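You operate a simulated robot arm through the tools that you are given. There is no shell and no other tool.

Carry out the task below with a simulated robot arm. There is one attempt and no reset: what you move stays moved.

TASK
Put things in order on the top of the steel bench. At the end: the silver steel cup from the top of the steel bench stands where the green tube stood; the black bubble pad is in the silver soaking tray; the gold brass weight from the top of the steel bench stands where the grey foam sleeve stood; the grey foam sleeve from the top of the steel bench stands where the black bubble pad stood; the green tube from the top of the steel bench stands where the gold brass weight stood; whatever was shut is shut again. Leave all else as you found it, and nothing knocked over.

It is judged by the outcome, as a careful person would: the job done as asked, and still so three seconds after it is handed in. It fails if anything else is knocked over, pushed out of place, dropped, spilled or broken.

THE ROBOT
A 6-joint arm with a two-finger gripper, fixed in place. Base frame: the origin is at the foot of the arm, x ahead of it, y to its left, z up; the work surface is at about z = 0. Lengths are in m, angles in rad, forces in N, time in s.
With the tool pointing down near the work surface it reaches from about 0.18 to 0.48 m from the base axis. Its first joint turns from -1.152 to 1.152 rad. Payload 1.76 kg.
The tool frame sits at the grasp point between the pads (the TCP): z along the fingers, y along the line on which they close. The tips reach 0.029 m beyond it. The gripper opens to 0.082 m; its body begins 0.058 m behind the TCP.
Orientation is told as [roll, pitch, yaw] about the base's x, y, z axes, in that order, counted from this pose: with the fingers straight down and closing along the base's y, the tool's x points along the base's -x, its y along +y and its z along -z.

THE INTERFACE
- The arm moves only by the tool drive_tool. Its argument "deltas" is a list of rows, each a list of 6 numbers: the shift along the base's x, y, z in mm, then the turn, a rotation vector about the base's x, y, z in rad. In form: [[tx, ty, tz, ax, ay, az], ...]. A call has 1 to 20 rows; each row is the pose to reach, as a shift and turn from the pose commanded when the call began. "grip" is the finger opening in mm, from 0 to 82, set as the call begins (left out, the last holds). A row lasts 0.2 s, in which the tool goes at most 0.05 m and 0.15 rad; a call with a longer step from one row to the next is refused whole, and so is a gripper value outside its range. Where a pose cannot be reached the arm comes as near as it can. A force on the tool above 40 N (or 10 N above the force at the start of the call, whichever is more), or a blocked arm, ends the call early, and 0.2 s more pass. Each finger travels about 0.2035 m/s and halts on what it meets, pressing with about 34 N; the grip force reading is that of the motor and also rises with nothing between the fingers. The clock runs only during rows and for 0.2 s after the last one: add rows that repeat a pose to give the fingers time. The reply holds the time, the measured pose of the TCP, the force on the tool along the base axes, the opening and the grip force, in the units named above and with some noise, with the torque about the TCP (base axes, N m) and any sound that the robot's microphone picked up.
- Cameras (640 x 400 px; columns grow to the right, rows downward): "scene" is fixed at [0.0581, 0.34, 0.4186]; the picture's right is [-0.70, -0.71, 0.00], its down [-0.45, 0.44, -0.78] and it looks along [0.55, -0.55, -0.63] (base axes); focal length 214 px, centre (320, 200). "wrist" rides on the gripper at [0.079, 0.004, -0.089] in the tool frame; the picture's right is [-0.05, 1.00, 0.00], its down [-0.71, -0.04, -0.71] and it looks along [-0.71, -0.04, 0.71] (tool axes); focal length 256 px, centre (320, 200). There is no depth. A picture from a camera that has moved, and an enlarged one, comes with that camera's place and axes in the base frame and with its lens.
- grab_frame(camera): a new picture of that camera. The clock stands still meanwhile.
- close_up(camera, box): a new picture of the part [left, top, right, bottom] of that camera's present view, enlarged. The clock stands still meanwhile.
- hand_in(): hands the job in; it is judged then, once.

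Places have to be worked out from the pictures, the camera data and where the tool is seen. Open the gripper and draw the arm clear of the work before you hand the job in, unless the task says otherwise.

The tools are called after "Request:" as name(argument=value, ...) on one line, values as JSON. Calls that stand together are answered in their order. drive_tool: Moves the arm, as the interface text tells. Its arguments: {"type":"object","properties":{"deltas":{"type":"array"},"grip":{"type":"number"}},"required":["deltas"]} The other tools are called the same way: grab_frame (camera) takes a picture; close_up (camera, box) takes an enlarged picture of a part of a camera's view; hand_in () hands the job in.

At the start:

```text
clock: 0.0
tool_pos: [0.2399, -0.0357, 0.3569]
orientation: [0.0, -0.003, 0.0]
force: [0.4, 0.4, -0.1]
ft_torque: [0.02, -0.02, 0.06]
finger_gap: 0.082
gripper_force: 0.0
```

scene: 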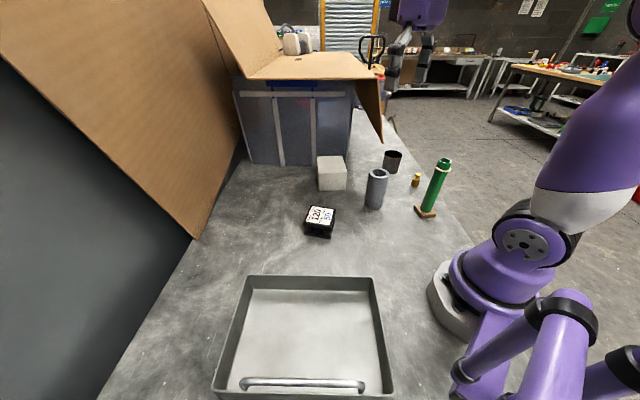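
wrist: 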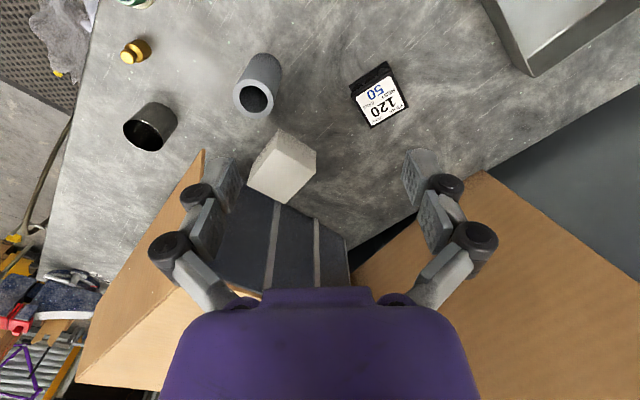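

I see the black pad, grey sleeve, a white cube, a dark cup, a brass weight and a green tube on the bench, with the tray near the camera. I'll look closer before moving anything.

Request:
close_up(camera="scene", box=[280, 130, 480, 255])

Request:
close_up(camera="scene", box=[200, 0, 400, 125])

Request:
close_up(camera="wrist", box=[80, 0, 420, 212])

Request:
close_up(camera="scene", box=[190, 250, 430, 400])

```text
3.20 times, centred on (380, 192) of scene
camera zoom: at [0.0581, 0.34, 0.4186], right [-0.7, -0.71, 0.0], down [-0.45, 0.44, -0.78], along [0.55, -0.55, -0.63], focal length 686 px, centre (128, 224)
```

zoom: 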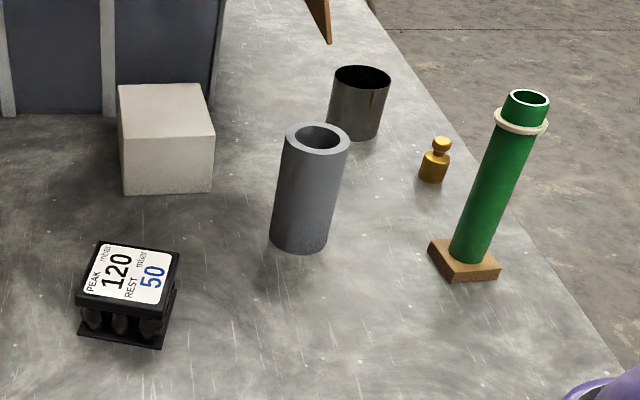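

```text
3.20 times, centred on (300, 62) of scene
camera zoom: at [0.0581, 0.34, 0.4186], right [-0.7, -0.71, 0.0], down [-0.45, 0.44, -0.78], along [0.55, -0.55, -0.63], focal length 686 px, centre (384, 640)
```

zoom: 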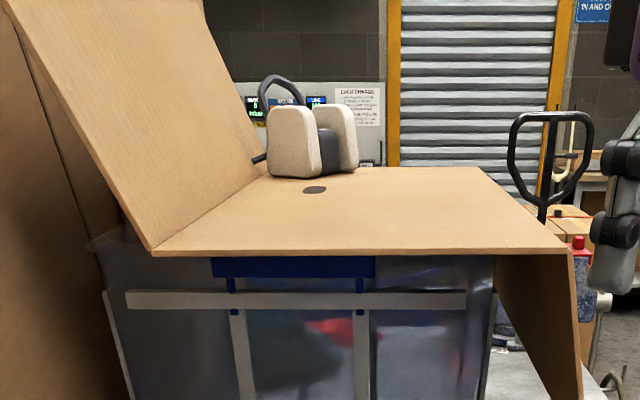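

```text
1.88 times, centred on (250, 106) of wrist
camera zoom: at [0.1589, -0.0296, 0.4458], right [0.05, 1.0, 0.0], down [0.7, -0.04, 0.71], along [0.71, -0.04, -0.71], focal length 482 px, centre (452, 377)
```

zoom: 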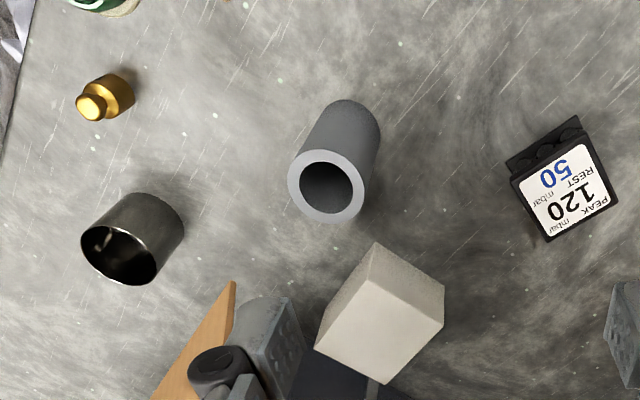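

```text
2.67 times, centred on (310, 325) of scene
camera zoom: at [0.0581, 0.34, 0.4186], right [-0.7, -0.71, 0.0], down [-0.45, 0.44, -0.78], along [0.55, -0.55, -0.63], focal length 572 px, centre (347, -133)
```

zoom: 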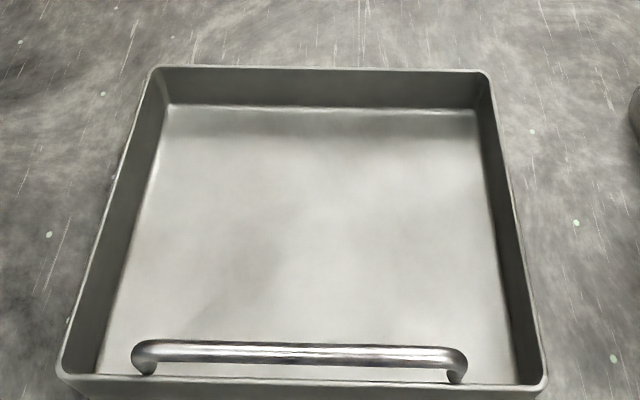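

The objects' bases from the two views agree: sleeve about (0.295,-0.123), weight (0.254,-0.308), tube (0.169,-0.200), cup (0.367,-0.335), pad (0.347,0.055). A cardboard flap corner seems to hang near (0.345,-0.195,0.16), so I'll first move the wrist camera around at height to survey that side.

Request:
drive_tool(deltas=[[-15, -15, 0, 0, 0, -0.14], [-30, -30, 0, 0, 0, -0.28], [-45, -45, 0, 0, 0, -0.42], [-60, -60, 0, 0, 0, -0.56], [-70, -70, 0, 0, 0, -0.7], [-70, -70, 0, 0, 0, -0.7]])

```text
clock: 1.4
tool_pos: [0.1698, -0.1047, 0.3565]
orientation: [0.0, -0.002, -0.701]
force: [-0.2, -0.2, -0.5]
ft_torque: [0.0, 0.02, 0.02]
finger_gap: 0.0821
gripper_force: 0.1
```

The arm moved as commanded. Now a picture from here toward the cup, weight and flap.

Request:
grab_frame(camera="wrist")

Request:
grab_frame(camera="scene")

```text
taken
camera wrist: at [0.11, -0.0493, 0.4457], right [0.69, 0.73, 0.0], down [0.51, -0.48, 0.71], along [0.52, -0.49, -0.71], focal length 256 px, centre (320, 200)
```

wrist: 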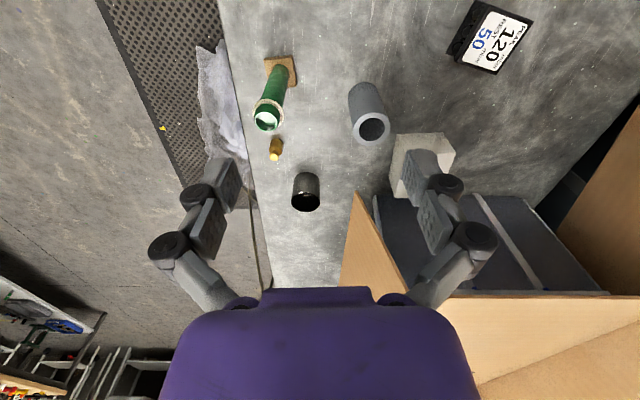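

```text
taken
```

scene: 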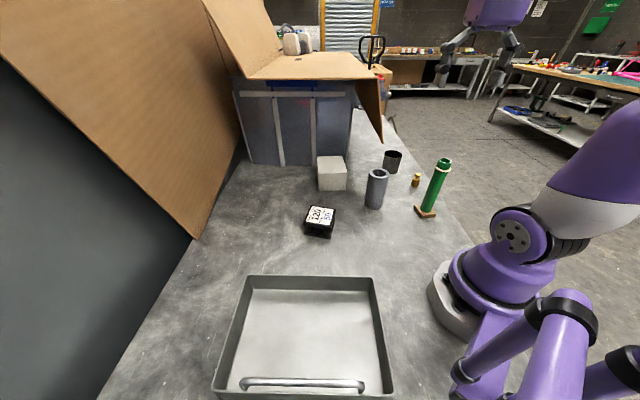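

The flap corner triangulates consistently near (0.344,-0.194,0.16). I want to know how the flap runs from there toward the box, so I'll enlarge both views.

Request:
close_up(camera="scene", box=[330, 40, 458, 120])

Request:
close_up(camera="scene", box=[350, 120, 478, 200])

Request:
close_up(camera="wrist", box=[240, 40, 400, 140])

Request:
close_up(camera="wrist", box=[240, 140, 480, 290])

```text
5.00 times, centred on (394, 80) of scene
camera zoom: at [0.0581, 0.34, 0.4186], right [-0.7, -0.71, 0.0], down [-0.45, 0.44, -0.78], along [0.55, -0.55, -0.63], focal length 1072 px, centre (-50, 800)
```

zoom: 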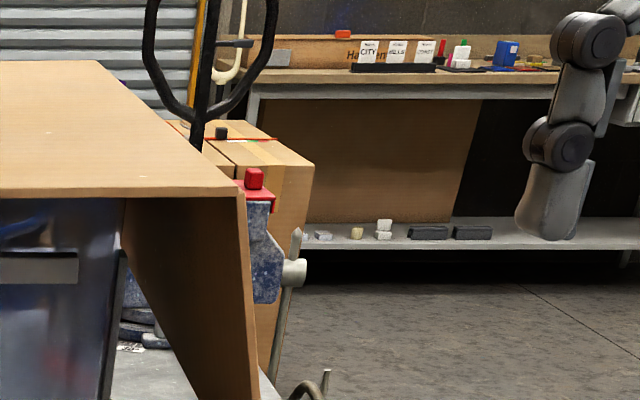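

```text
5.00 times, centred on (414, 160) of scene
camera zoom: at [0.0581, 0.34, 0.4186], right [-0.7, -0.71, 0.0], down [-0.45, 0.44, -0.78], along [0.55, -0.55, -0.63], focal length 1072 px, centre (-150, 400)
```

zoom: 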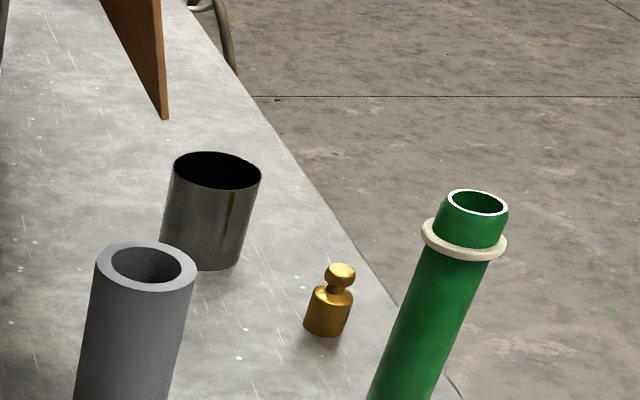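

```text
4.00 times, centred on (320, 90) of wrist
camera zoom: at [0.11, -0.0493, 0.4457], right [0.69, 0.73, 0.0], down [0.51, -0.48, 0.71], along [0.52, -0.49, -0.71], focal length 1024 px, centre (320, 640)
```

zoom: 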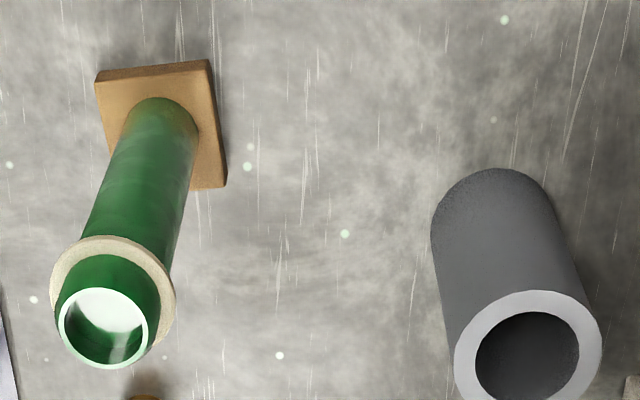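

```text
2.67 times, centred on (360, 215) of wrist
camera zoom: at [0.11, -0.0493, 0.4457], right [0.69, 0.73, 0.0], down [0.51, -0.48, 0.71], along [0.52, -0.49, -0.71], focal length 683 px, centre (213, 160)
```

zoom: 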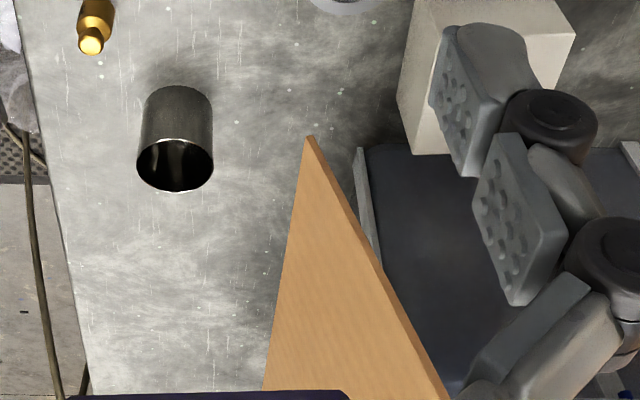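

The flap hangs as a triangle whose free corner is at about (0.344,-0.194,0.16) and rises back toward the box; the cup is about 0.14 m from it. Next I move over the black pad to read it and see how it is built before gripping.

Request:
drive_tool(deltas=[[20, 25, 0, 0, 0, 0.14], [45, 55, 0, 0, 0, 0.28], [75, 85, -20, 0, 0, 0.42], [105, 115, -50, 0, 0, 0.56], [130, 140, -90, 0, 0, 0.7], [145, 155, -130, 0, 0, 0.7], [145, 155, -150, 0, 0, 0.7], [145, 155, -150, 0, 0, 0.7]])

```text
refused: row 4 steps farther than a row can; nothing moved
```

The step was just over 0.05 m, so I'll use smaller steps along the same path.

Request:
drive_tool(deltas=[[20, 22, 0, 0, 0, 0.14], [42, 45, 0, 0, 0, 0.28], [65, 70, -15, 0, 0, 0.42], [90, 95, -40, 0, 0, 0.56], [115, 120, -70, 0, 0, 0.7], [135, 145, -105, 0, 0, 0.7], [145, 155, -140, 0, 0, 0.7], [145, 155, -150, 0, 0, 0.7], [145, 155, -150, 0, 0, 0.7]])

```text
clock: 3.4
tool_pos: [0.3138, 0.0514, 0.2065]
orientation: [0.002, -0.002, -0.001]
force: [0.0, -0.4, 0.2]
ft_torque: [0.03, 0.02, -0.01]
finger_gap: 0.0821
gripper_force: 0.2
```

The tool is above and slightly short of the pad. Taking pictures.

Request:
grab_frame(camera="wrist")

Request:
grab_frame(camera="scene")

Request:
close_up(camera="scene", box=[280, 180, 376, 240])

```text
taken
camera wrist: at [0.2338, 0.0564, 0.2961], right [0.05, 1.0, 0.0], down [0.7, -0.04, 0.71], along [0.71, -0.04, -0.71], focal length 256 px, centre (320, 200)
```

wrist: 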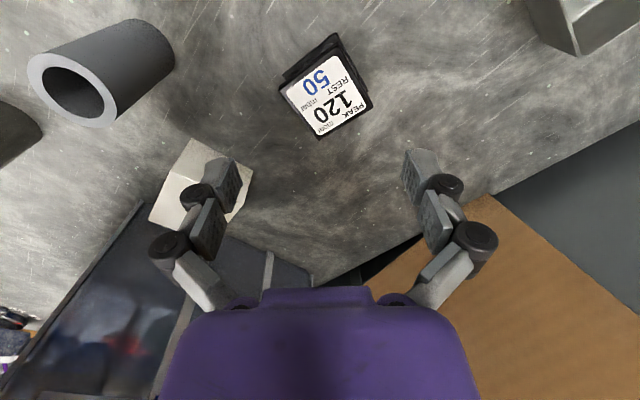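

```text
taken
```

scene: 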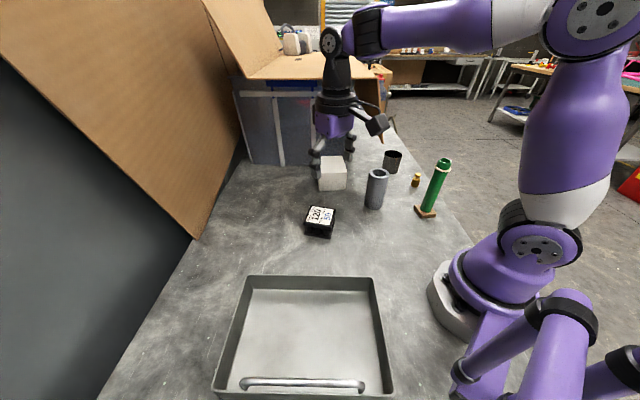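

```text
6.67 times, centred on (328, 210) of scene
camera zoom: at [0.0581, 0.3401, 0.4186], right [-0.7, -0.71, 0.0], down [-0.45, 0.44, -0.78], along [0.55, -0.55, -0.63], focal length 1430 px, centre (267, 133)
```

zoom: 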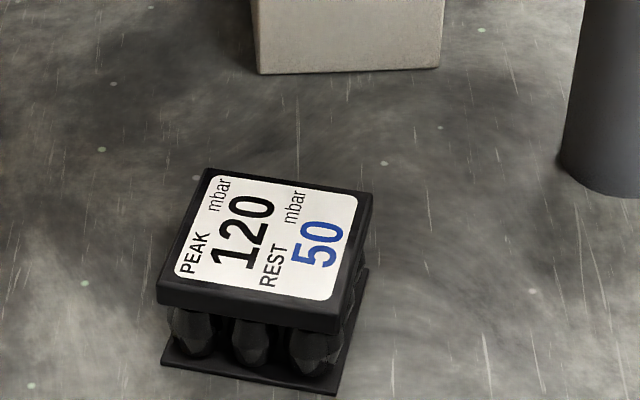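

The pad is a roughly 68 mm square, about 41 mm tall, centred near (0.344,0.057) and turned about 0.54 rad; the label gives pressure limits, so I'll plan a very light grip. First I look at the gripper's own shape from the scene camera and the wrist.

Request:
close_up(camera="scene", box=[280, 80, 408, 160])

Request:
close_up(camera="wrist", box=[140, 130, 500, 310])

Request:
close_up(camera="wrist", box=[260, 20, 388, 150])

```text
5.00 times, centred on (344, 120) of scene
camera zoom: at [0.0581, 0.3401, 0.4186], right [-0.7, -0.71, 0.0], down [-0.45, 0.44, -0.78], along [0.55, -0.55, -0.63], focal length 1072 px, centre (200, 600)
```

zoom: 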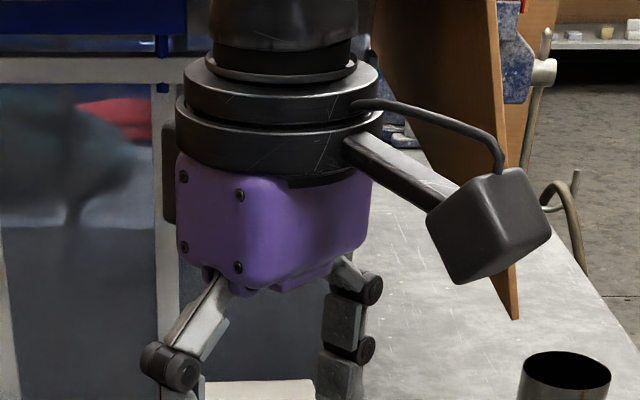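

```text
1.78 times, centred on (320, 220) of wrist
camera zoom: at [0.2338, 0.0564, 0.2961], right [0.05, 1.0, 0.0], down [0.7, -0.04, 0.71], along [0.71, -0.04, -0.71], focal length 455 px, centre (320, 164)
```

zoom: 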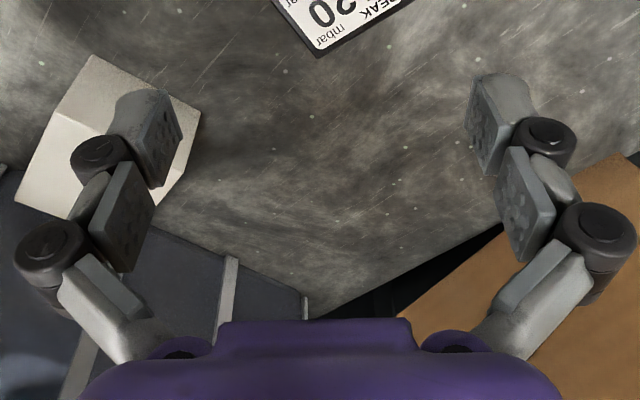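

```text
3.08 times, centred on (324, 85) of wrist
camera zoom: at [0.2338, 0.0564, 0.2961], right [0.05, 1.0, 0.0], down [0.7, -0.04, 0.71], along [0.71, -0.04, -0.71], focal length 788 px, centre (308, 554)
```

zoom: 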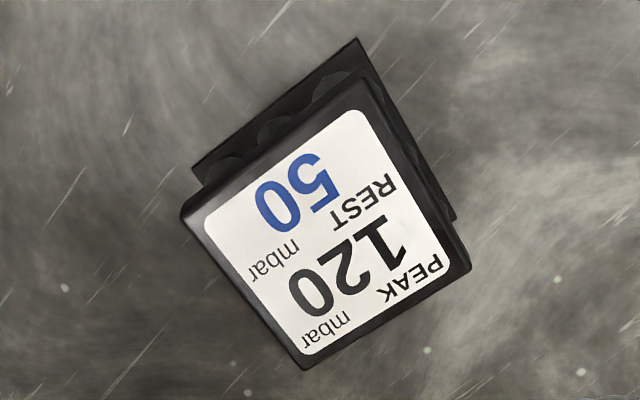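

The gripper has jointed fingers with flat distal pads and a camera block standing out on the tool's +x side. I'll hover above the pad with the yaw matched to its sides (about +0.54 rad) and check alignment.

Request:
drive_tool(deltas=[[5, 2, -20, 0, 0, 0.14], [12, 4, -40, 0, 0, 0.28], [20, 6, -60, 0, 0, 0.42], [29, 7, -80, 0, 0, 0.543], [29, 7, -96, 0, 0, 0.543], [29, 7, -96, 0, 0, 0.543]])

```text
clock: 4.8
tool_pos: [0.3453, 0.0565, 0.1102]
orientation: [0.001, -0.001, 0.542]
force: [0.1, -0.3, 0.9]
ft_torque: [0.0, 0.02, 0.0]
finger_gap: 0.0818
gripper_force: 0.0
```

Hovering 0.11 m up over the pad; checking alignment in both views.

Request:
grab_frame(camera="wrist")

Request:
close_up(camera="scene", box=[256, 120, 416, 220])

Request:
close_up(camera="wrist", box=[200, 80, 440, 230])

```text
taken
camera wrist: at [0.2728, 0.0205, 0.1996], right [-0.47, 0.88, 0.0], down [0.62, 0.33, 0.71], along [0.62, 0.33, -0.71], focal length 256 px, centre (320, 200)
```

wrist: 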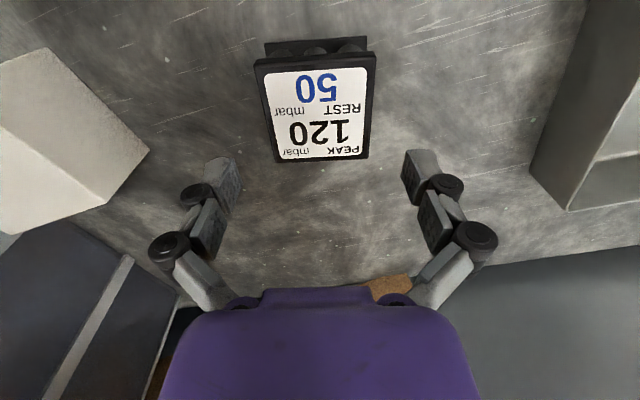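

```text
4.00 times, centred on (336, 170) of scene
camera zoom: at [0.0581, 0.34, 0.4186], right [-0.7, -0.71, 0.0], down [-0.45, 0.44, -0.78], along [0.55, -0.55, -0.63], focal length 858 px, centre (256, 320)
```

zoom: 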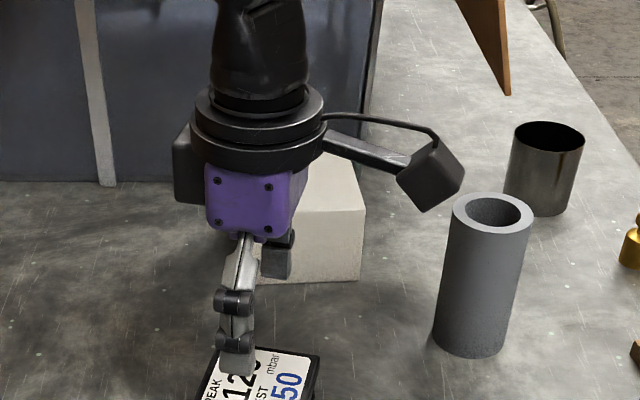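

```text
2.67 times, centred on (320, 155) of wrist
camera zoom: at [0.2728, 0.0205, 0.1996], right [-0.47, 0.88, 0.0], down [0.62, 0.33, 0.71], along [0.62, 0.33, -0.71], focal length 683 px, centre (320, 320)
```

zoom: 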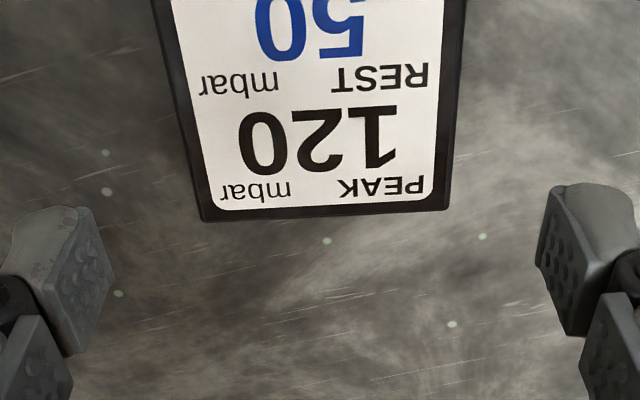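

The pad's edges run parallel to the finger pads and it is centred within 2 mm; its width measures about 68 mm. I lower so the pads straddle it with tips 5 mm off the bench.

Request:
drive_tool(deltas=[[-1, 0, -25, 0, 0, 0], [-1, 0, -50, 0, 0, 0], [-1, 0, -65, 0, 0, 0], [-1, 0, -76, 0, 0, 0], [-1, 0, -76, 0, 0, 0]], grip=82)

```text
clock: 6.0
tool_pos: [0.3437, 0.0569, 0.0345]
orientation: [0.0, -0.002, 0.543]
force: [0.8, 0.3, -0.2]
ft_torque: [0.0, 0.01, 0.03]
finger_gap: 0.082
gripper_force: 0.0
```

No contact so far. Checking the straddle before closing.

Request:
grab_frame(camera="wrist")

Request:
close_up(camera="scene", box=[272, 160, 384, 230])

```text
taken
camera wrist: at [0.2712, 0.0205, 0.1237], right [-0.47, 0.88, 0.0], down [0.62, 0.33, 0.71], along [0.63, 0.33, -0.71], focal length 256 px, centre (320, 200)
```

wrist: 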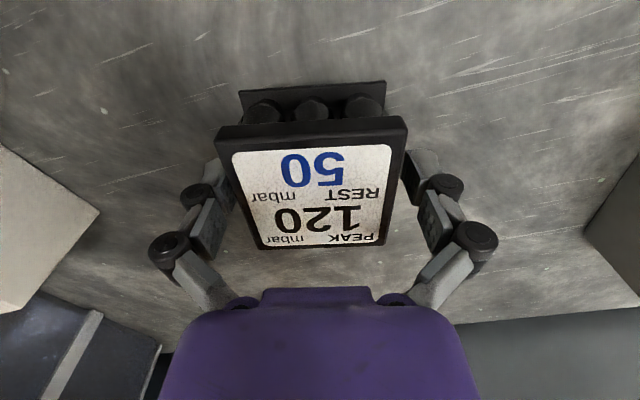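

```text
5.71 times, centred on (328, 195) of scene
camera zoom: at [0.0581, 0.34, 0.4186], right [-0.7, -0.71, 0.0], down [-0.45, 0.44, -0.78], along [0.55, -0.55, -0.63], focal length 1226 px, centre (274, 229)
```

zoom: 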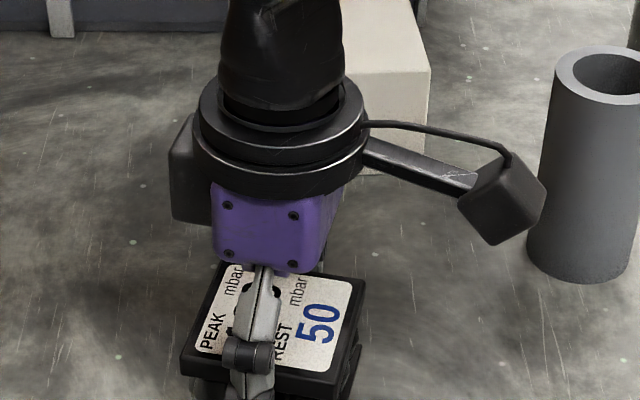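

The pad sits between the fingers. I close to 71 mm first (still free) to see how the readings behave.

Request:
drive_tool(deltas=[[0, 0, 0, 0, 0, 0], [0, 0, 0, 0, 0, 0]], grip=71)

```text
clock: 6.6
tool_pos: [0.3432, 0.0565, 0.0344]
orientation: [0.001, -0.002, 0.542]
force: [0.3, -0.3, 0.1]
ft_torque: [-0.02, -0.01, 0.01]
finger_gap: 0.0713
gripper_force: 0.2
```

The fingers stop freely at 71 mm with no force. Closing further in small steps.

Request:
drive_tool(deltas=[[0, 0, 0, 0, 0, 0], [0, 0, 0, 0, 0, 0]], grip=69)

```text
clock: 7.2
tool_pos: [0.3436, 0.0558, 0.0336]
orientation: [0.0, -0.002, 0.542]
force: [0.8, 0.4, -0.5]
ft_torque: [0.0, -0.01, 0.02]
finger_gap: 0.0701
gripper_force: 0.5
```

Gap reads 70.1 at a command of 69 with 0.5 N, so contact may be starting. One more small step.

Request:
drive_tool(deltas=[[0, 0, 0, 0, 0, 0], [0, 0, 0, 0, 0, 0]], grip=68)

```text
clock: 7.8
tool_pos: [0.3437, 0.0574, 0.0343]
orientation: [0.0, -0.002, 0.543]
force: [-0.5, 0.6, 1.8]
ft_torque: [0.02, 0.0, 0.01]
finger_gap: 0.0691
gripper_force: 13.3
```

Force jumped to 13 N at 68 mm: that is more than I want. Backing off slightly.

Request:
drive_tool(deltas=[[0, 0, 0, 0, 0, 0], [0, 0, 0, 0, 0, 0]], grip=68.7)

```text
clock: 8.4
tool_pos: [0.3432, 0.0571, 0.0345]
orientation: [0.0, -0.003, 0.543]
force: [0.5, 0.8, -0.7]
ft_torque: [0.01, 0.02, 0.01]
finger_gap: 0.0696
gripper_force: 12.2
```

Still 12 N at 68.7. Trying 69.0 again to learn how the force follows the command.

Request:
drive_tool(deltas=[[0, 0, 0, 0, 0, 0], [0, 0, 0, 0, 0, 0]], grip=69.1)

```text
clock: 9.0
tool_pos: [0.3439, 0.0575, 0.0346]
orientation: [0.0, -0.001, 0.542]
force: [0.4, 0.3, 0.3]
ft_torque: [-0.01, 0.02, -0.01]
finger_gap: 0.0698
gripper_force: 0.4
```

At 69.1 the force is nearly zero. I try 68.9 to find the lightest hold.

Request:
drive_tool(deltas=[[0, 0, 0, 0, 0, 0], [0, 0, 0, 0, 0, 0]], grip=68.9)

```text
clock: 9.6
tool_pos: [0.3436, 0.056, 0.0349]
orientation: [0.0, -0.002, 0.543]
force: [0.3, -0.2, 0.3]
ft_torque: [-0.03, 0.0, 0.04]
finger_gap: 0.0699
gripper_force: 0.3
```

Request:
drive_tool(deltas=[[0, 0, 0, 0, 0, 0], [0, 0, 0, 0, 0, 0], [0, 0, 0, 0, 0, 0]], grip=68.8)

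```text
clock: 10.4
tool_pos: [0.3435, 0.0568, 0.0336]
orientation: [0.001, -0.001, 0.543]
force: [-0.6, -0.2, 0.0]
ft_torque: [0.04, 0.01, -0.01]
finger_gap: 0.0703
gripper_force: 0.6
```

At 68.8 it is still about 0.6 N while the gap stays at ~70 mm, so the pads touch but barely press. I go on to 68.5 mm.

Request:
drive_tool(deltas=[[0, 0, 0, 0, 0, 0], [0, 0, 0, 0, 0, 0], [0, 0, 0, 0, 0, 0]], grip=68.5)

```text
clock: 11.2
tool_pos: [0.343, 0.0564, 0.0347]
orientation: [0.001, -0.001, 0.542]
force: [-0.1, -0.7, -0.3]
ft_torque: [0.0, 0.01, -0.04]
finger_gap: 0.0699
gripper_force: 0.3
```

Still open at 68.5 (the drive seems to have about 1 mm of slack). Next 68.2.

Request:
drive_tool(deltas=[[0, 0, 0, 0, 0, 0], [0, 0, 0, 0, 0, 0], [0, 0, 0, 0, 0, 0]], grip=68.2)

```text
clock: 12.0
tool_pos: [0.3428, 0.057, 0.0347]
orientation: [0.0, -0.001, 0.544]
force: [-0.2, -0.3, 1.4]
ft_torque: [0.0, -0.01, -0.04]
finger_gap: 0.0696
gripper_force: 13.0
```

Contact now at 13 N; the force follows the command only weakly, so about 12–13 N is the lightest hold available. I lift 10 mm slowly with this light grip and look.

Request:
drive_tool(deltas=[[0, 0, 2, 0, 0, 0], [0, 0, 5, 0, 0, 0], [0, 0, 8, 0, 0, 0], [0, 0, 10, 0, 0, 0], [0, 0, 10, 0, 0, 0]], grip=68.3)

Request:
grab_frame(camera="wrist")

Request:
close_up(camera="scene", box=[272, 160, 384, 250])

```text
clock: 13.2
tool_pos: [0.3451, 0.057, 0.0445]
orientation: [-0.001, -0.002, 0.543]
force: [-0.2, 0.6, -0.6]
ft_torque: [0.0, 0.03, 0.0]
finger_gap: 0.0697
gripper_force: 12.9
```

```text
taken
camera wrist: at [0.2713, 0.0208, 0.1341], right [-0.47, 0.88, 0.0], down [0.62, 0.33, 0.71], along [0.63, 0.33, -0.71], focal length 256 px, centre (320, 200)
```

wrist: 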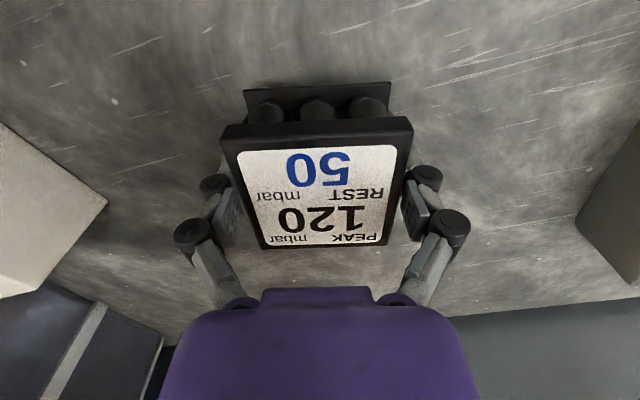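

```text
4.44 times, centred on (328, 205) of scene
camera zoom: at [0.0581, 0.34, 0.4186], right [-0.7, -0.71, 0.0], down [-0.45, 0.44, -0.78], along [0.55, -0.55, -0.63], focal length 953 px, centre (284, 178)
```

zoom: 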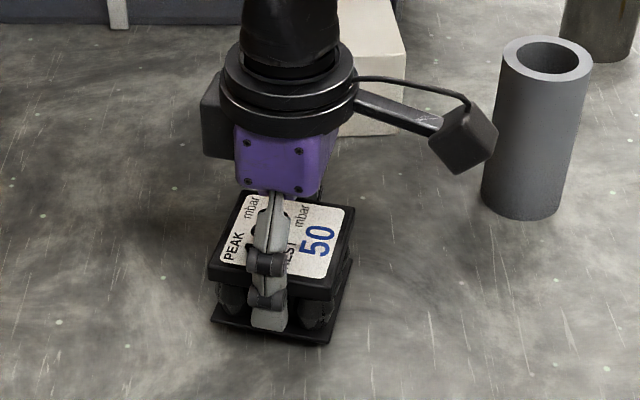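

The pad is up and steady with negligible weight on the wrist. I raise it to about 0.165 m and carry it over the tray, turning the yaw to match the tray's 45° edges.

Request:
drive_tool(deltas=[[0, 0, 20, 0, 0, 0], [0, 0, 45, 0, 0, 0], [0, 0, 75, 0, 0, 0], [0, 0, 105, 0, 0, 0], [0, 0, 120, 0, 0, 0], [-10, 14, 120, 0, 0, 0.03], [-27, 37, 120, 0, 0, 0.06], [-44, 60, 120, 0, 0, 0.09], [-61, 83, 120, 0, 0, 0.12], [-78, 106, 120, 0, 0, 0.15], [-95, 129, 120, 0, 0, 0.18], [-112, 152, 120, 0, 0, 0.21], [-129, 175, 120, 0, 0, 0.24], [-144, 195, 120, 0, 0, 0.242], [-153, 206, 120, 0, 0, 0.242], [-153, 206, 120, 0, 0, 0.242]])

Request:
grab_frame(camera="wrist")

Request:
grab_frame(camera="scene")

```text
clock: 16.6
tool_pos: [0.1908, 0.264, 0.1642]
orientation: [-0.002, -0.001, 0.784]
force: [-1.0, -0.5, -0.1]
ft_torque: [-0.01, 0.0, 0.02]
finger_gap: 0.0692
gripper_force: 0.8
```

```text
taken
camera wrist: at [0.129, 0.2114, 0.2538], right [-0.67, 0.74, 0.0], down [0.53, 0.47, 0.71], along [0.53, 0.47, -0.71], focal length 256 px, centre (320, 200)
```

wrist: 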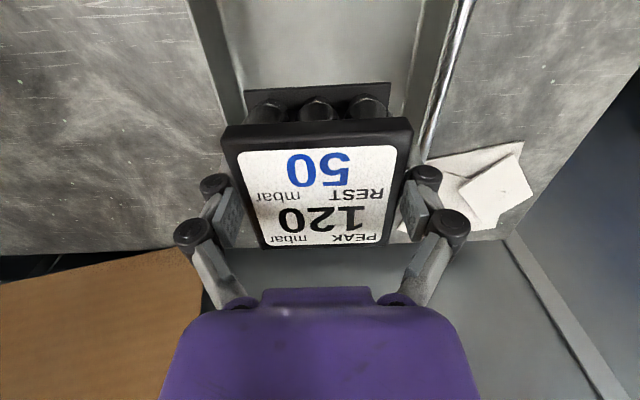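

```text
taken
```

scene: 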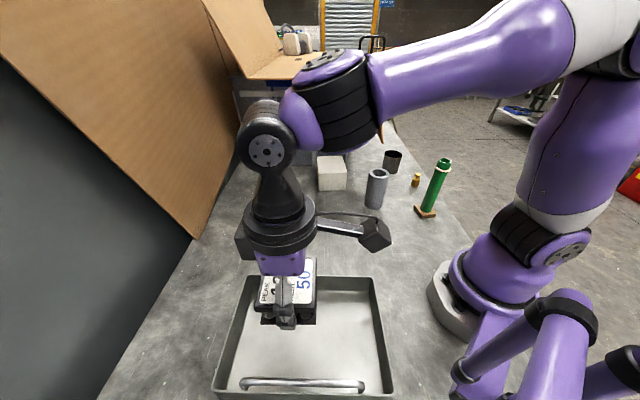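

The pad is still held square and sits above the tray floor, with about 7–8 cm to each side wall. I tighten a hair, centre it, and lower to about 15 mm above the tray floor.

Request:
drive_tool(deltas=[[0, 0, 0, 0, 0, 0], [-7, -4, 0, 0, 0, 0], [-14, -8, -15, 0, 0, 0], [-14, -8, -40, 0, 0, 0], [-14, -8, -65, 0, 0, 0], [-14, -8, -90, 0, 0, 0], [-14, -8, -105, 0, 0, 0], [-14, -8, -111, 0, 0, 0], [-14, -8, -111, 0, 0, 0]], grip=67.9)

Request:
grab_frame(camera="wrist")

Request:
close_up(camera="scene", box=[200, 240, 400, 400])

```text
clock: 18.6
tool_pos: [0.1766, 0.2556, 0.0531]
orientation: [0.001, 0.0, 0.785]
force: [-0.1, 0.0, 0.4]
ft_torque: [0.0, 0.02, 0.03]
finger_gap: 0.0688
gripper_force: 34.2
```

```text
taken
camera wrist: at [0.1151, 0.2032, 0.1422], right [-0.67, 0.74, 0.0], down [0.53, 0.47, 0.71], along [0.53, 0.47, -0.71], focal length 256 px, centre (320, 200)
```

wrist: 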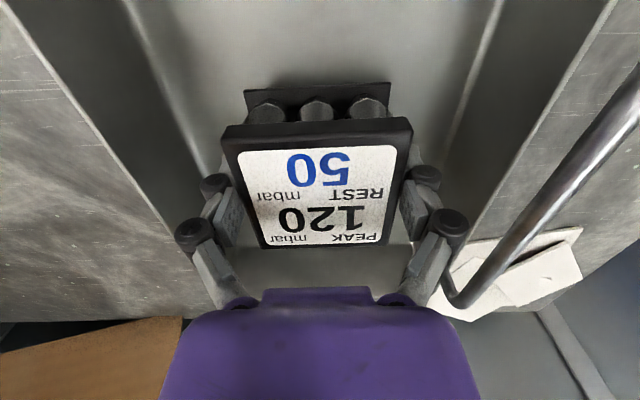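

```text
2.50 times, centred on (300, 320) of scene
camera zoom: at [0.0581, 0.3401, 0.4186], right [-0.7, -0.71, 0.0], down [-0.45, 0.44, -0.78], along [0.55, -0.55, -0.63], focal length 536 px, centre (370, -100)
```

zoom: 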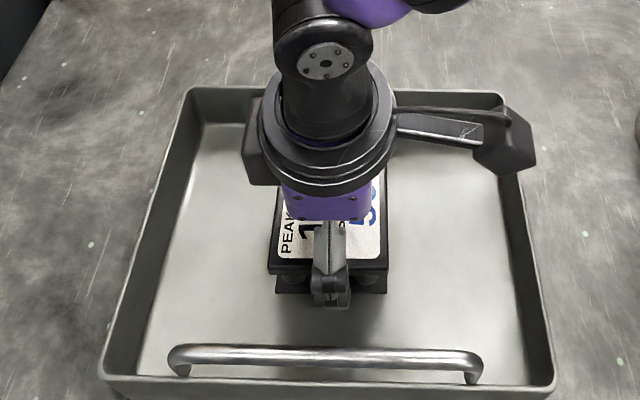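

The grip reading rose to 34 N, so I ease the command back to 68.4 at once while lowering the last part slowly.

Request:
drive_tool(deltas=[[0, 0, 0, 0, 0, 0], [0, 0, -4, 0, 0, 0], [0, 0, -8, 0, 0, 0], [0, 0, -10, 0, 0, 0]], grip=68.4)

```text
clock: 19.6
tool_pos: [0.1762, 0.2562, 0.0432]
orientation: [0.0, -0.002, 0.786]
force: [0.2, 0.9, 0.3]
ft_torque: [-0.03, 0.01, 0.03]
finger_gap: 0.0695
gripper_force: 12.3
```

12 N again and no contact yet; the pad's underside should be about 9 mm up. Lowering 3 mm more.

Request:
drive_tool(deltas=[[0, 0, -1.5, 0, 0, 0], [0, 0, -3, 0, 0, 0], [0, 0, -3, 0, 0, 0]])

```text
clock: 20.4
tool_pos: [0.1772, 0.2559, 0.0405]
orientation: [0.001, -0.002, 0.785]
force: [1.3, 0.1, 0.3]
ft_torque: [-0.02, 0.02, 0.0]
finger_gap: 0.0696
gripper_force: 13.9
```

Still no contact in the force reading. Another 1.5 mm.

Request:
drive_tool(deltas=[[0, 0, -0.8, 0, 0, 0], [0, 0, -1.5, 0, 0, 0], [0, 0, -1.5, 0, 0, 0]])

Request:
close_up(camera="wrist", box=[200, 60, 440, 260])

Request:
close_up(camera="scene", box=[265, 290, 345, 350])

```text
clock: 21.2
tool_pos: [0.1766, 0.2558, 0.0386]
orientation: [0.0, -0.001, 0.784]
force: [-0.2, -0.2, 0.6]
ft_torque: [-0.03, -0.01, 0.05]
finger_gap: 0.0694
gripper_force: 0.8
```

```text
2.00 times, centred on (320, 160) of wrist
camera zoom: at [0.1151, 0.2032, 0.1283], right [-0.67, 0.74, 0.0], down [0.53, 0.47, 0.71], along [0.53, 0.47, -0.71], focal length 512 px, centre (320, 280)
```

zoom: 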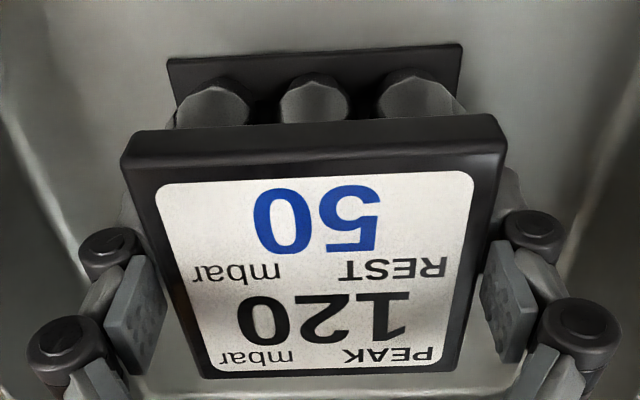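

```text
6.67 times, centred on (305, 320) of scene
camera zoom: at [0.0581, 0.34, 0.4186], right [-0.7, -0.71, 0.0], down [-0.45, 0.44, -0.78], along [0.55, -0.55, -0.63], focal length 1430 px, centre (420, -600)
```

zoom: 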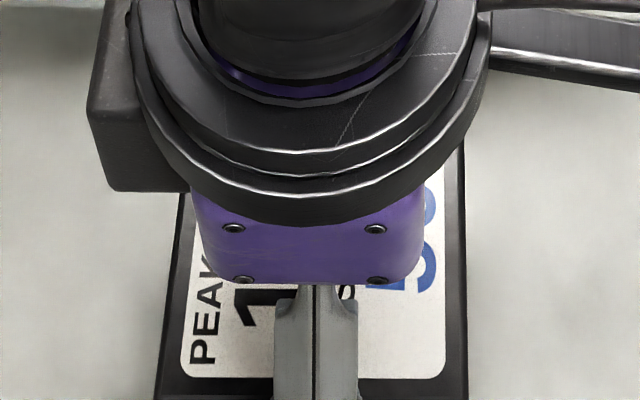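

The pad's underside should be about 4.5 mm above bench level, just above the tray floor. I continue down by 1 mm steps, watching for contact.

Request:
drive_tool(deltas=[[0, 0, -0.5, 0, 0, 0], [0, 0, -1, 0, 0, 0], [0, 0, -1, 0, 0, 0]])

```text
clock: 22.0
tool_pos: [0.176, 0.2552, 0.0378]
orientation: [0.0, -0.002, 0.784]
force: [-0.6, -0.4, 6.1]
ft_torque: [-0.05, 0.02, -0.01]
finger_gap: 0.0692
gripper_force: 27.7
```

Force on the tool rose to 6 N upward: the pad rests on the tray floor. I open the fingers.

Request:
drive_tool(deltas=[[0, 0, 0, 0, 0, 0], [0, 0, 0, 0, 0, 0]], grip=82)

```text
clock: 22.6
tool_pos: [0.1766, 0.255, 0.038]
orientation: [0.0, -0.002, 0.786]
force: [-1.2, -0.2, -0.3]
ft_torque: [0.0, 0.01, 0.03]
finger_gap: 0.0817
gripper_force: 0.0
```

Fingers are open at 82 mm, no force. Raising straight up and checking the pad.

Request:
drive_tool(deltas=[[0, 0, 15, 0, 0, 0], [0, 0, 40, 0, 0, 0], [0, 0, 80, 0, 0, 0], [0, 0, 120, 0, 0, 0], [0, 0, 160, 0, 0, 0], [0, 0, 160, 0, 0, 0]])

Request:
grab_frame(camera="wrist")

Request:
grab_frame(camera="scene")

```text
clock: 24.0
tool_pos: [0.1777, 0.256, 0.1991]
orientation: [0.0, -0.001, 0.785]
force: [-0.2, -0.1, -0.2]
ft_torque: [0.01, 0.01, -0.03]
finger_gap: 0.082
gripper_force: 0.0
```

```text
taken
camera wrist: at [0.1155, 0.2031, 0.2877], right [-0.67, 0.74, 0.0], down [0.53, 0.47, 0.71], along [0.53, 0.47, -0.71], focal length 256 px, centre (320, 200)
```

wrist: 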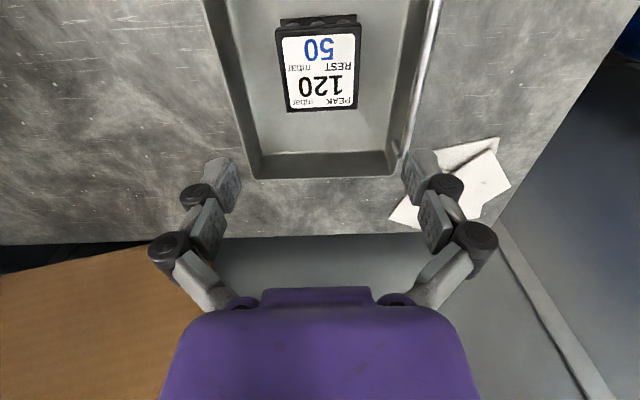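

```text
taken
```

scene: 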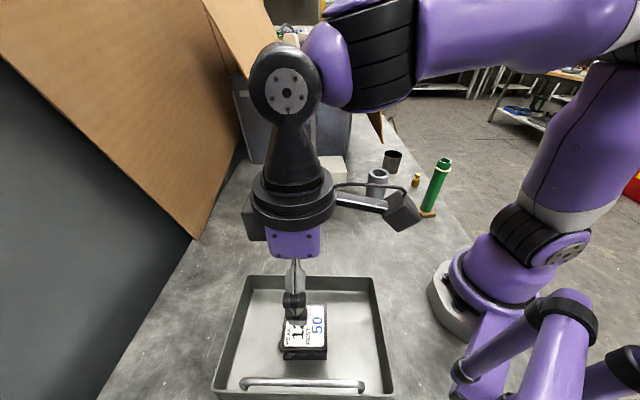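

The pad lies flat in the tray and everything else is unmoved. Next the foam sleeve at about (0.295,-0.123): because a horizontal cardboard lid (z≈0.33) and its hanging flap are close behind it, I'll stay on the base side, look from (0.225,-0.123,0.2), and later slide in low.

Request:
drive_tool(deltas=[[10, -30, 0, 0, 0, -0.07], [20, -68, 0, 0, 0, -0.14], [30, -106, 0, 0, 0, -0.21], [40, -144, 0, 0, 0, -0.28], [48, -182, 0, 0, 0, -0.36], [53, -220, 0, 0, 0, -0.44], [55, -258, 0, 0, 0, -0.52], [53, -296, 0, 0, 0, -0.6], [50, -334, 0, 0, 0, -0.68], [48, -365, 0, 0, 0, -0.74], [48, -378, 0, 0, 0, -0.785], [48, -378, 0, 0, 0, -0.785]])

Request:
grab_frame(camera="wrist")

Request:
grab_frame(camera="scene")

```text
clock: 26.6
tool_pos: [0.2244, -0.1221, 0.1988]
orientation: [0.001, -0.002, -0.001]
force: [0.0, 0.5, -0.1]
ft_torque: [-0.03, 0.01, 0.0]
finger_gap: 0.0818
gripper_force: 0.1
```

```text
taken
camera wrist: at [0.1429, -0.1177, 0.2878], right [0.05, 1.0, 0.0], down [0.7, -0.04, 0.71], along [0.71, -0.04, -0.71], focal length 256 px, centre (320, 200)
```

wrist: 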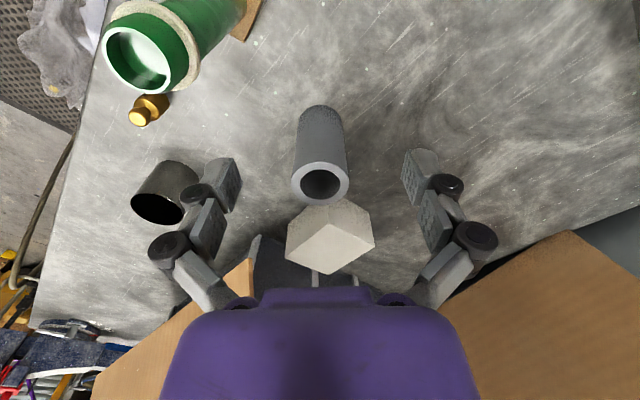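

```text
taken
```

scene: 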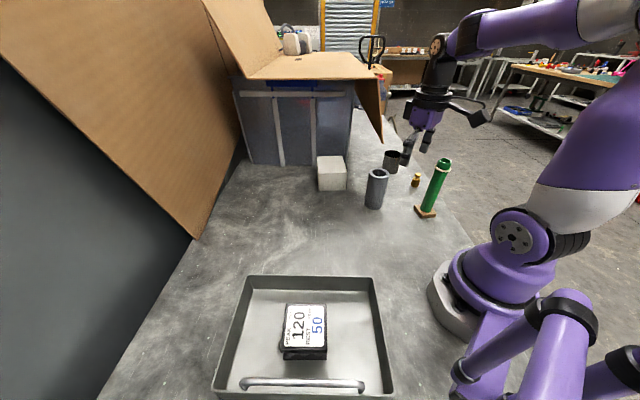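

The sleeve is straight ahead of the gripper. I zoom in to fix its exact position.

Request:
close_up(camera="wrist", box=[260, 90, 388, 220])

Request:
close_up(camera="wrist", box=[90, 0, 270, 230])

Request:
close_up(camera="scene", box=[350, 150, 450, 225])

```text
3.08 times, centred on (324, 155) of wrist
camera zoom: at [0.1429, -0.1177, 0.2878], right [0.05, 1.0, 0.0], down [0.7, -0.04, 0.71], along [0.71, -0.04, -0.71], focal length 788 px, centre (308, 338)
```

zoom: 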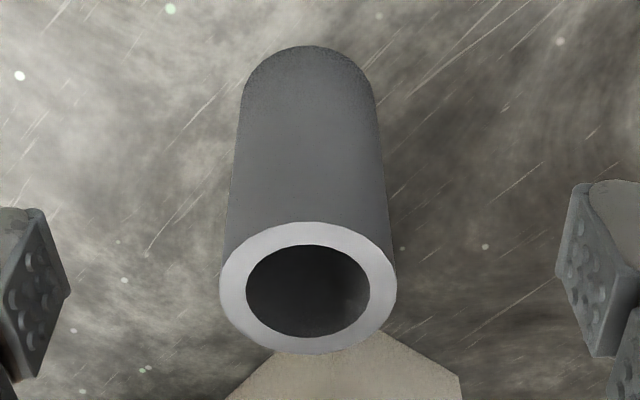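

```text
1.74 times, centred on (180, 115) of wrist
camera zoom: at [0.1429, -0.1177, 0.2878], right [0.05, 1.0, 0.0], down [0.7, -0.04, 0.71], along [0.71, -0.04, -0.71], focal length 445 px, centre (564, 348)
```

zoom: 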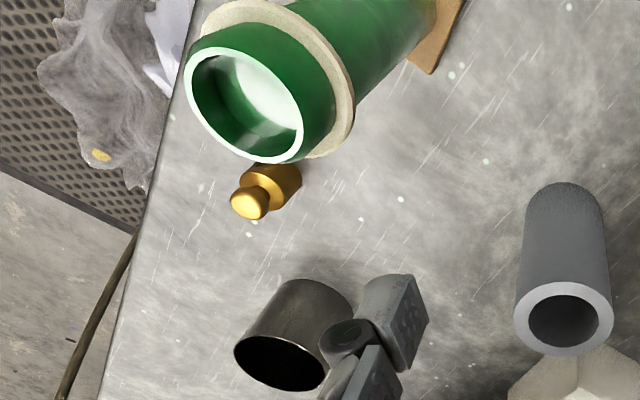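

```text
5.33 times, centred on (400, 188) of scene
camera zoom: at [0.0581, 0.34, 0.4186], right [-0.7, -0.71, 0.0], down [-0.45, 0.44, -0.78], along [0.55, -0.55, -0.63], focal length 1144 px, centre (-107, 267)
```

zoom: 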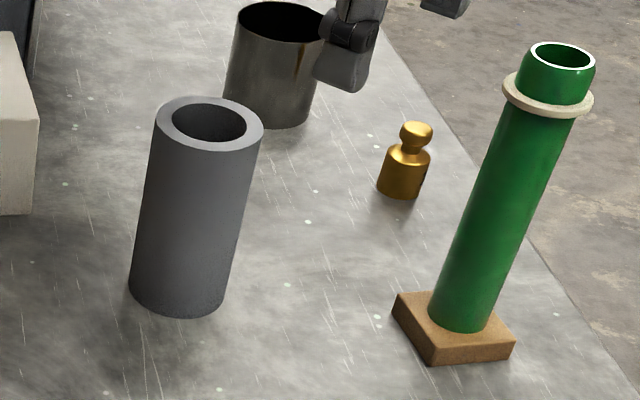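

The sleeve centre is (0.296,-0.125), 51 mm wide and 112 mm tall. I go straight down here (clear of sleeve and tube), leaving the fingers open on either side of its line.

Request:
drive_tool(deltas=[[0, -1, -30, 0, 0, 0], [0, -1, -65, 0, 0, 0], [0, -1, -100, 0, 0, 0], [0, -1, -123, 0, 0, 0], [0, -1, -123, 0, 0, 0]])

Request:
grab_frame(camera="wrist")

Request:
close_up(camera="scene", box=[340, 90, 500, 230])

```text
clock: 27.8
tool_pos: [0.2242, -0.1237, 0.0752]
orientation: [-0.001, -0.002, 0.001]
force: [0.0, -0.2, 0.5]
ft_torque: [0.01, 0.01, 0.04]
finger_gap: 0.0818
gripper_force: 0.1
```

```text
taken
camera wrist: at [0.1425, -0.1182, 0.1643], right [0.05, 1.0, 0.0], down [0.7, -0.04, 0.71], along [0.71, -0.04, -0.71], focal length 256 px, centre (320, 200)
```

wrist: 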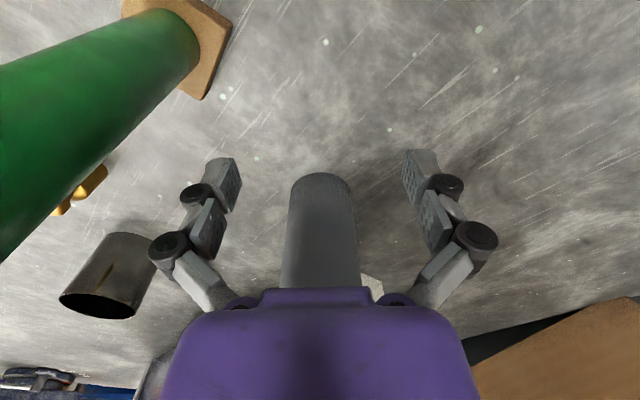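

```text
2.86 times, centred on (420, 160) of scene
camera zoom: at [0.0581, 0.34, 0.4186], right [-0.7, -0.71, 0.0], down [-0.45, 0.44, -0.78], along [0.55, -0.55, -0.63], focal length 613 px, centre (34, 314)
```

zoom: 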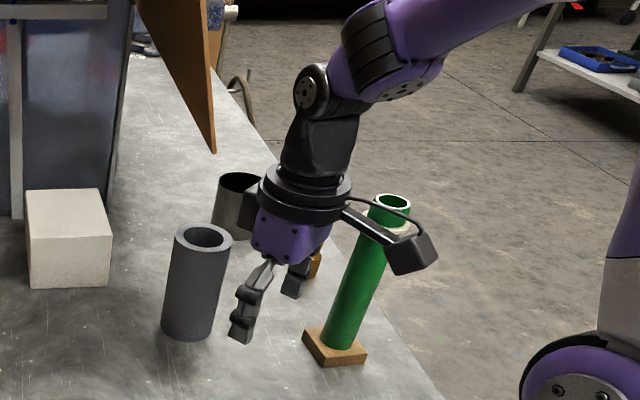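

The sleeve stands between the finger lines with some 15 mm on each side. I lower another 10 mm and slide forward to bring the sleeve between the pads.

Request:
drive_tool(deltas=[[0, -1.5, -10, 0, 0, 0], [12, -1.5, -10, 0, 0, 0], [27, -1.5, -10, 0, 0, 0], [42, -1.5, -10, 0, 0, 0], [55, -1.5, -10, 0, 0, 0], [65, -1.5, -10, 0, 0, 0], [72, -1.5, -10, 0, 0, 0], [72, -1.5, -10, 0, 0, 0]])

Request:
grab_frame(camera="wrist")

Request:
close_up(camera="scene", box=[340, 90, 468, 220])

```text
clock: 29.6
tool_pos: [0.2973, -0.1265, 0.065]
orientation: [-0.001, -0.002, 0.0]
force: [0.5, -0.6, -0.3]
ft_torque: [0.01, -0.02, -0.01]
finger_gap: 0.0822
gripper_force: 0.2
```

```text
taken
camera wrist: at [0.2149, -0.1202, 0.1547], right [0.05, 1.0, 0.0], down [0.7, -0.04, 0.71], along [0.71, -0.04, -0.71], focal length 256 px, centre (320, 200)
```

wrist: 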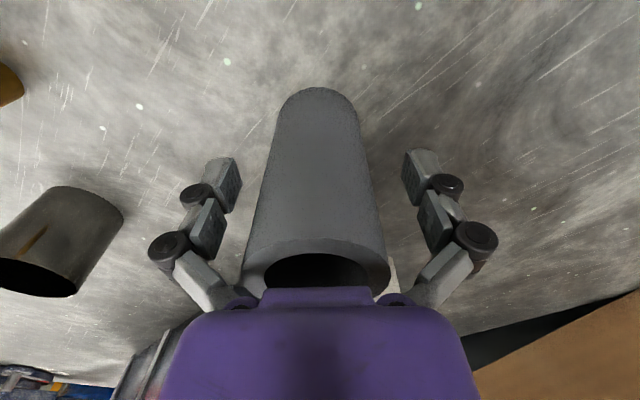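

```text
3.08 times, centred on (404, 155) of scene
camera zoom: at [0.0581, 0.34, 0.4186], right [-0.7, -0.71, 0.0], down [-0.45, 0.44, -0.78], along [0.55, -0.55, -0.63], focal length 660 px, centre (62, 338)
```

zoom: 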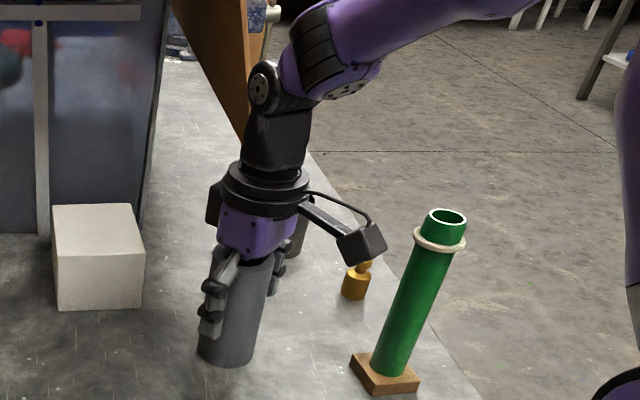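

The sleeve is about 1 mm toward -y and about 5 mm ahead of the grasp point, so I nudge to centre and then close gently to 53 mm.

Request:
drive_tool(deltas=[[3, -0.5, 0, 0, 0, 0], [5, -1, 0, 0, 0, 0], [5, -1, 0, 0, 0, 0]], grip=60)

Request:
grab_frame(camera="wrist")

```text
clock: 30.4
tool_pos: [0.3014, -0.1266, 0.0651]
orientation: [0.0, -0.005, -0.001]
force: [-4.6, -2.8, 20.2]
ft_torque: [0.05, -0.26, 0.02]
finger_gap: 0.062
gripper_force: 33.2
```

```text
taken
camera wrist: at [0.2201, -0.1211, 0.1545], right [0.05, 1.0, 0.0], down [0.7, -0.04, 0.71], along [0.71, -0.04, -0.7], focal length 256 px, centre (320, 200)
```

wrist: 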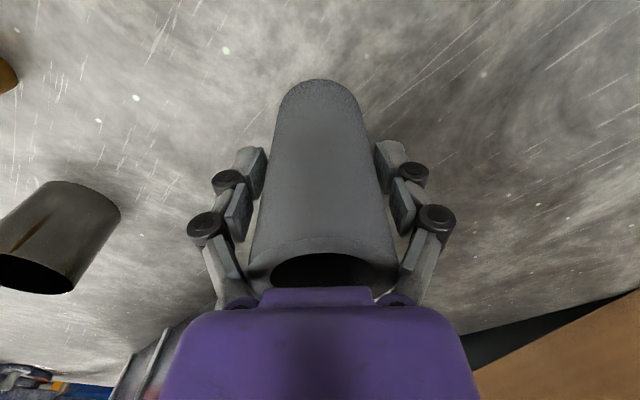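

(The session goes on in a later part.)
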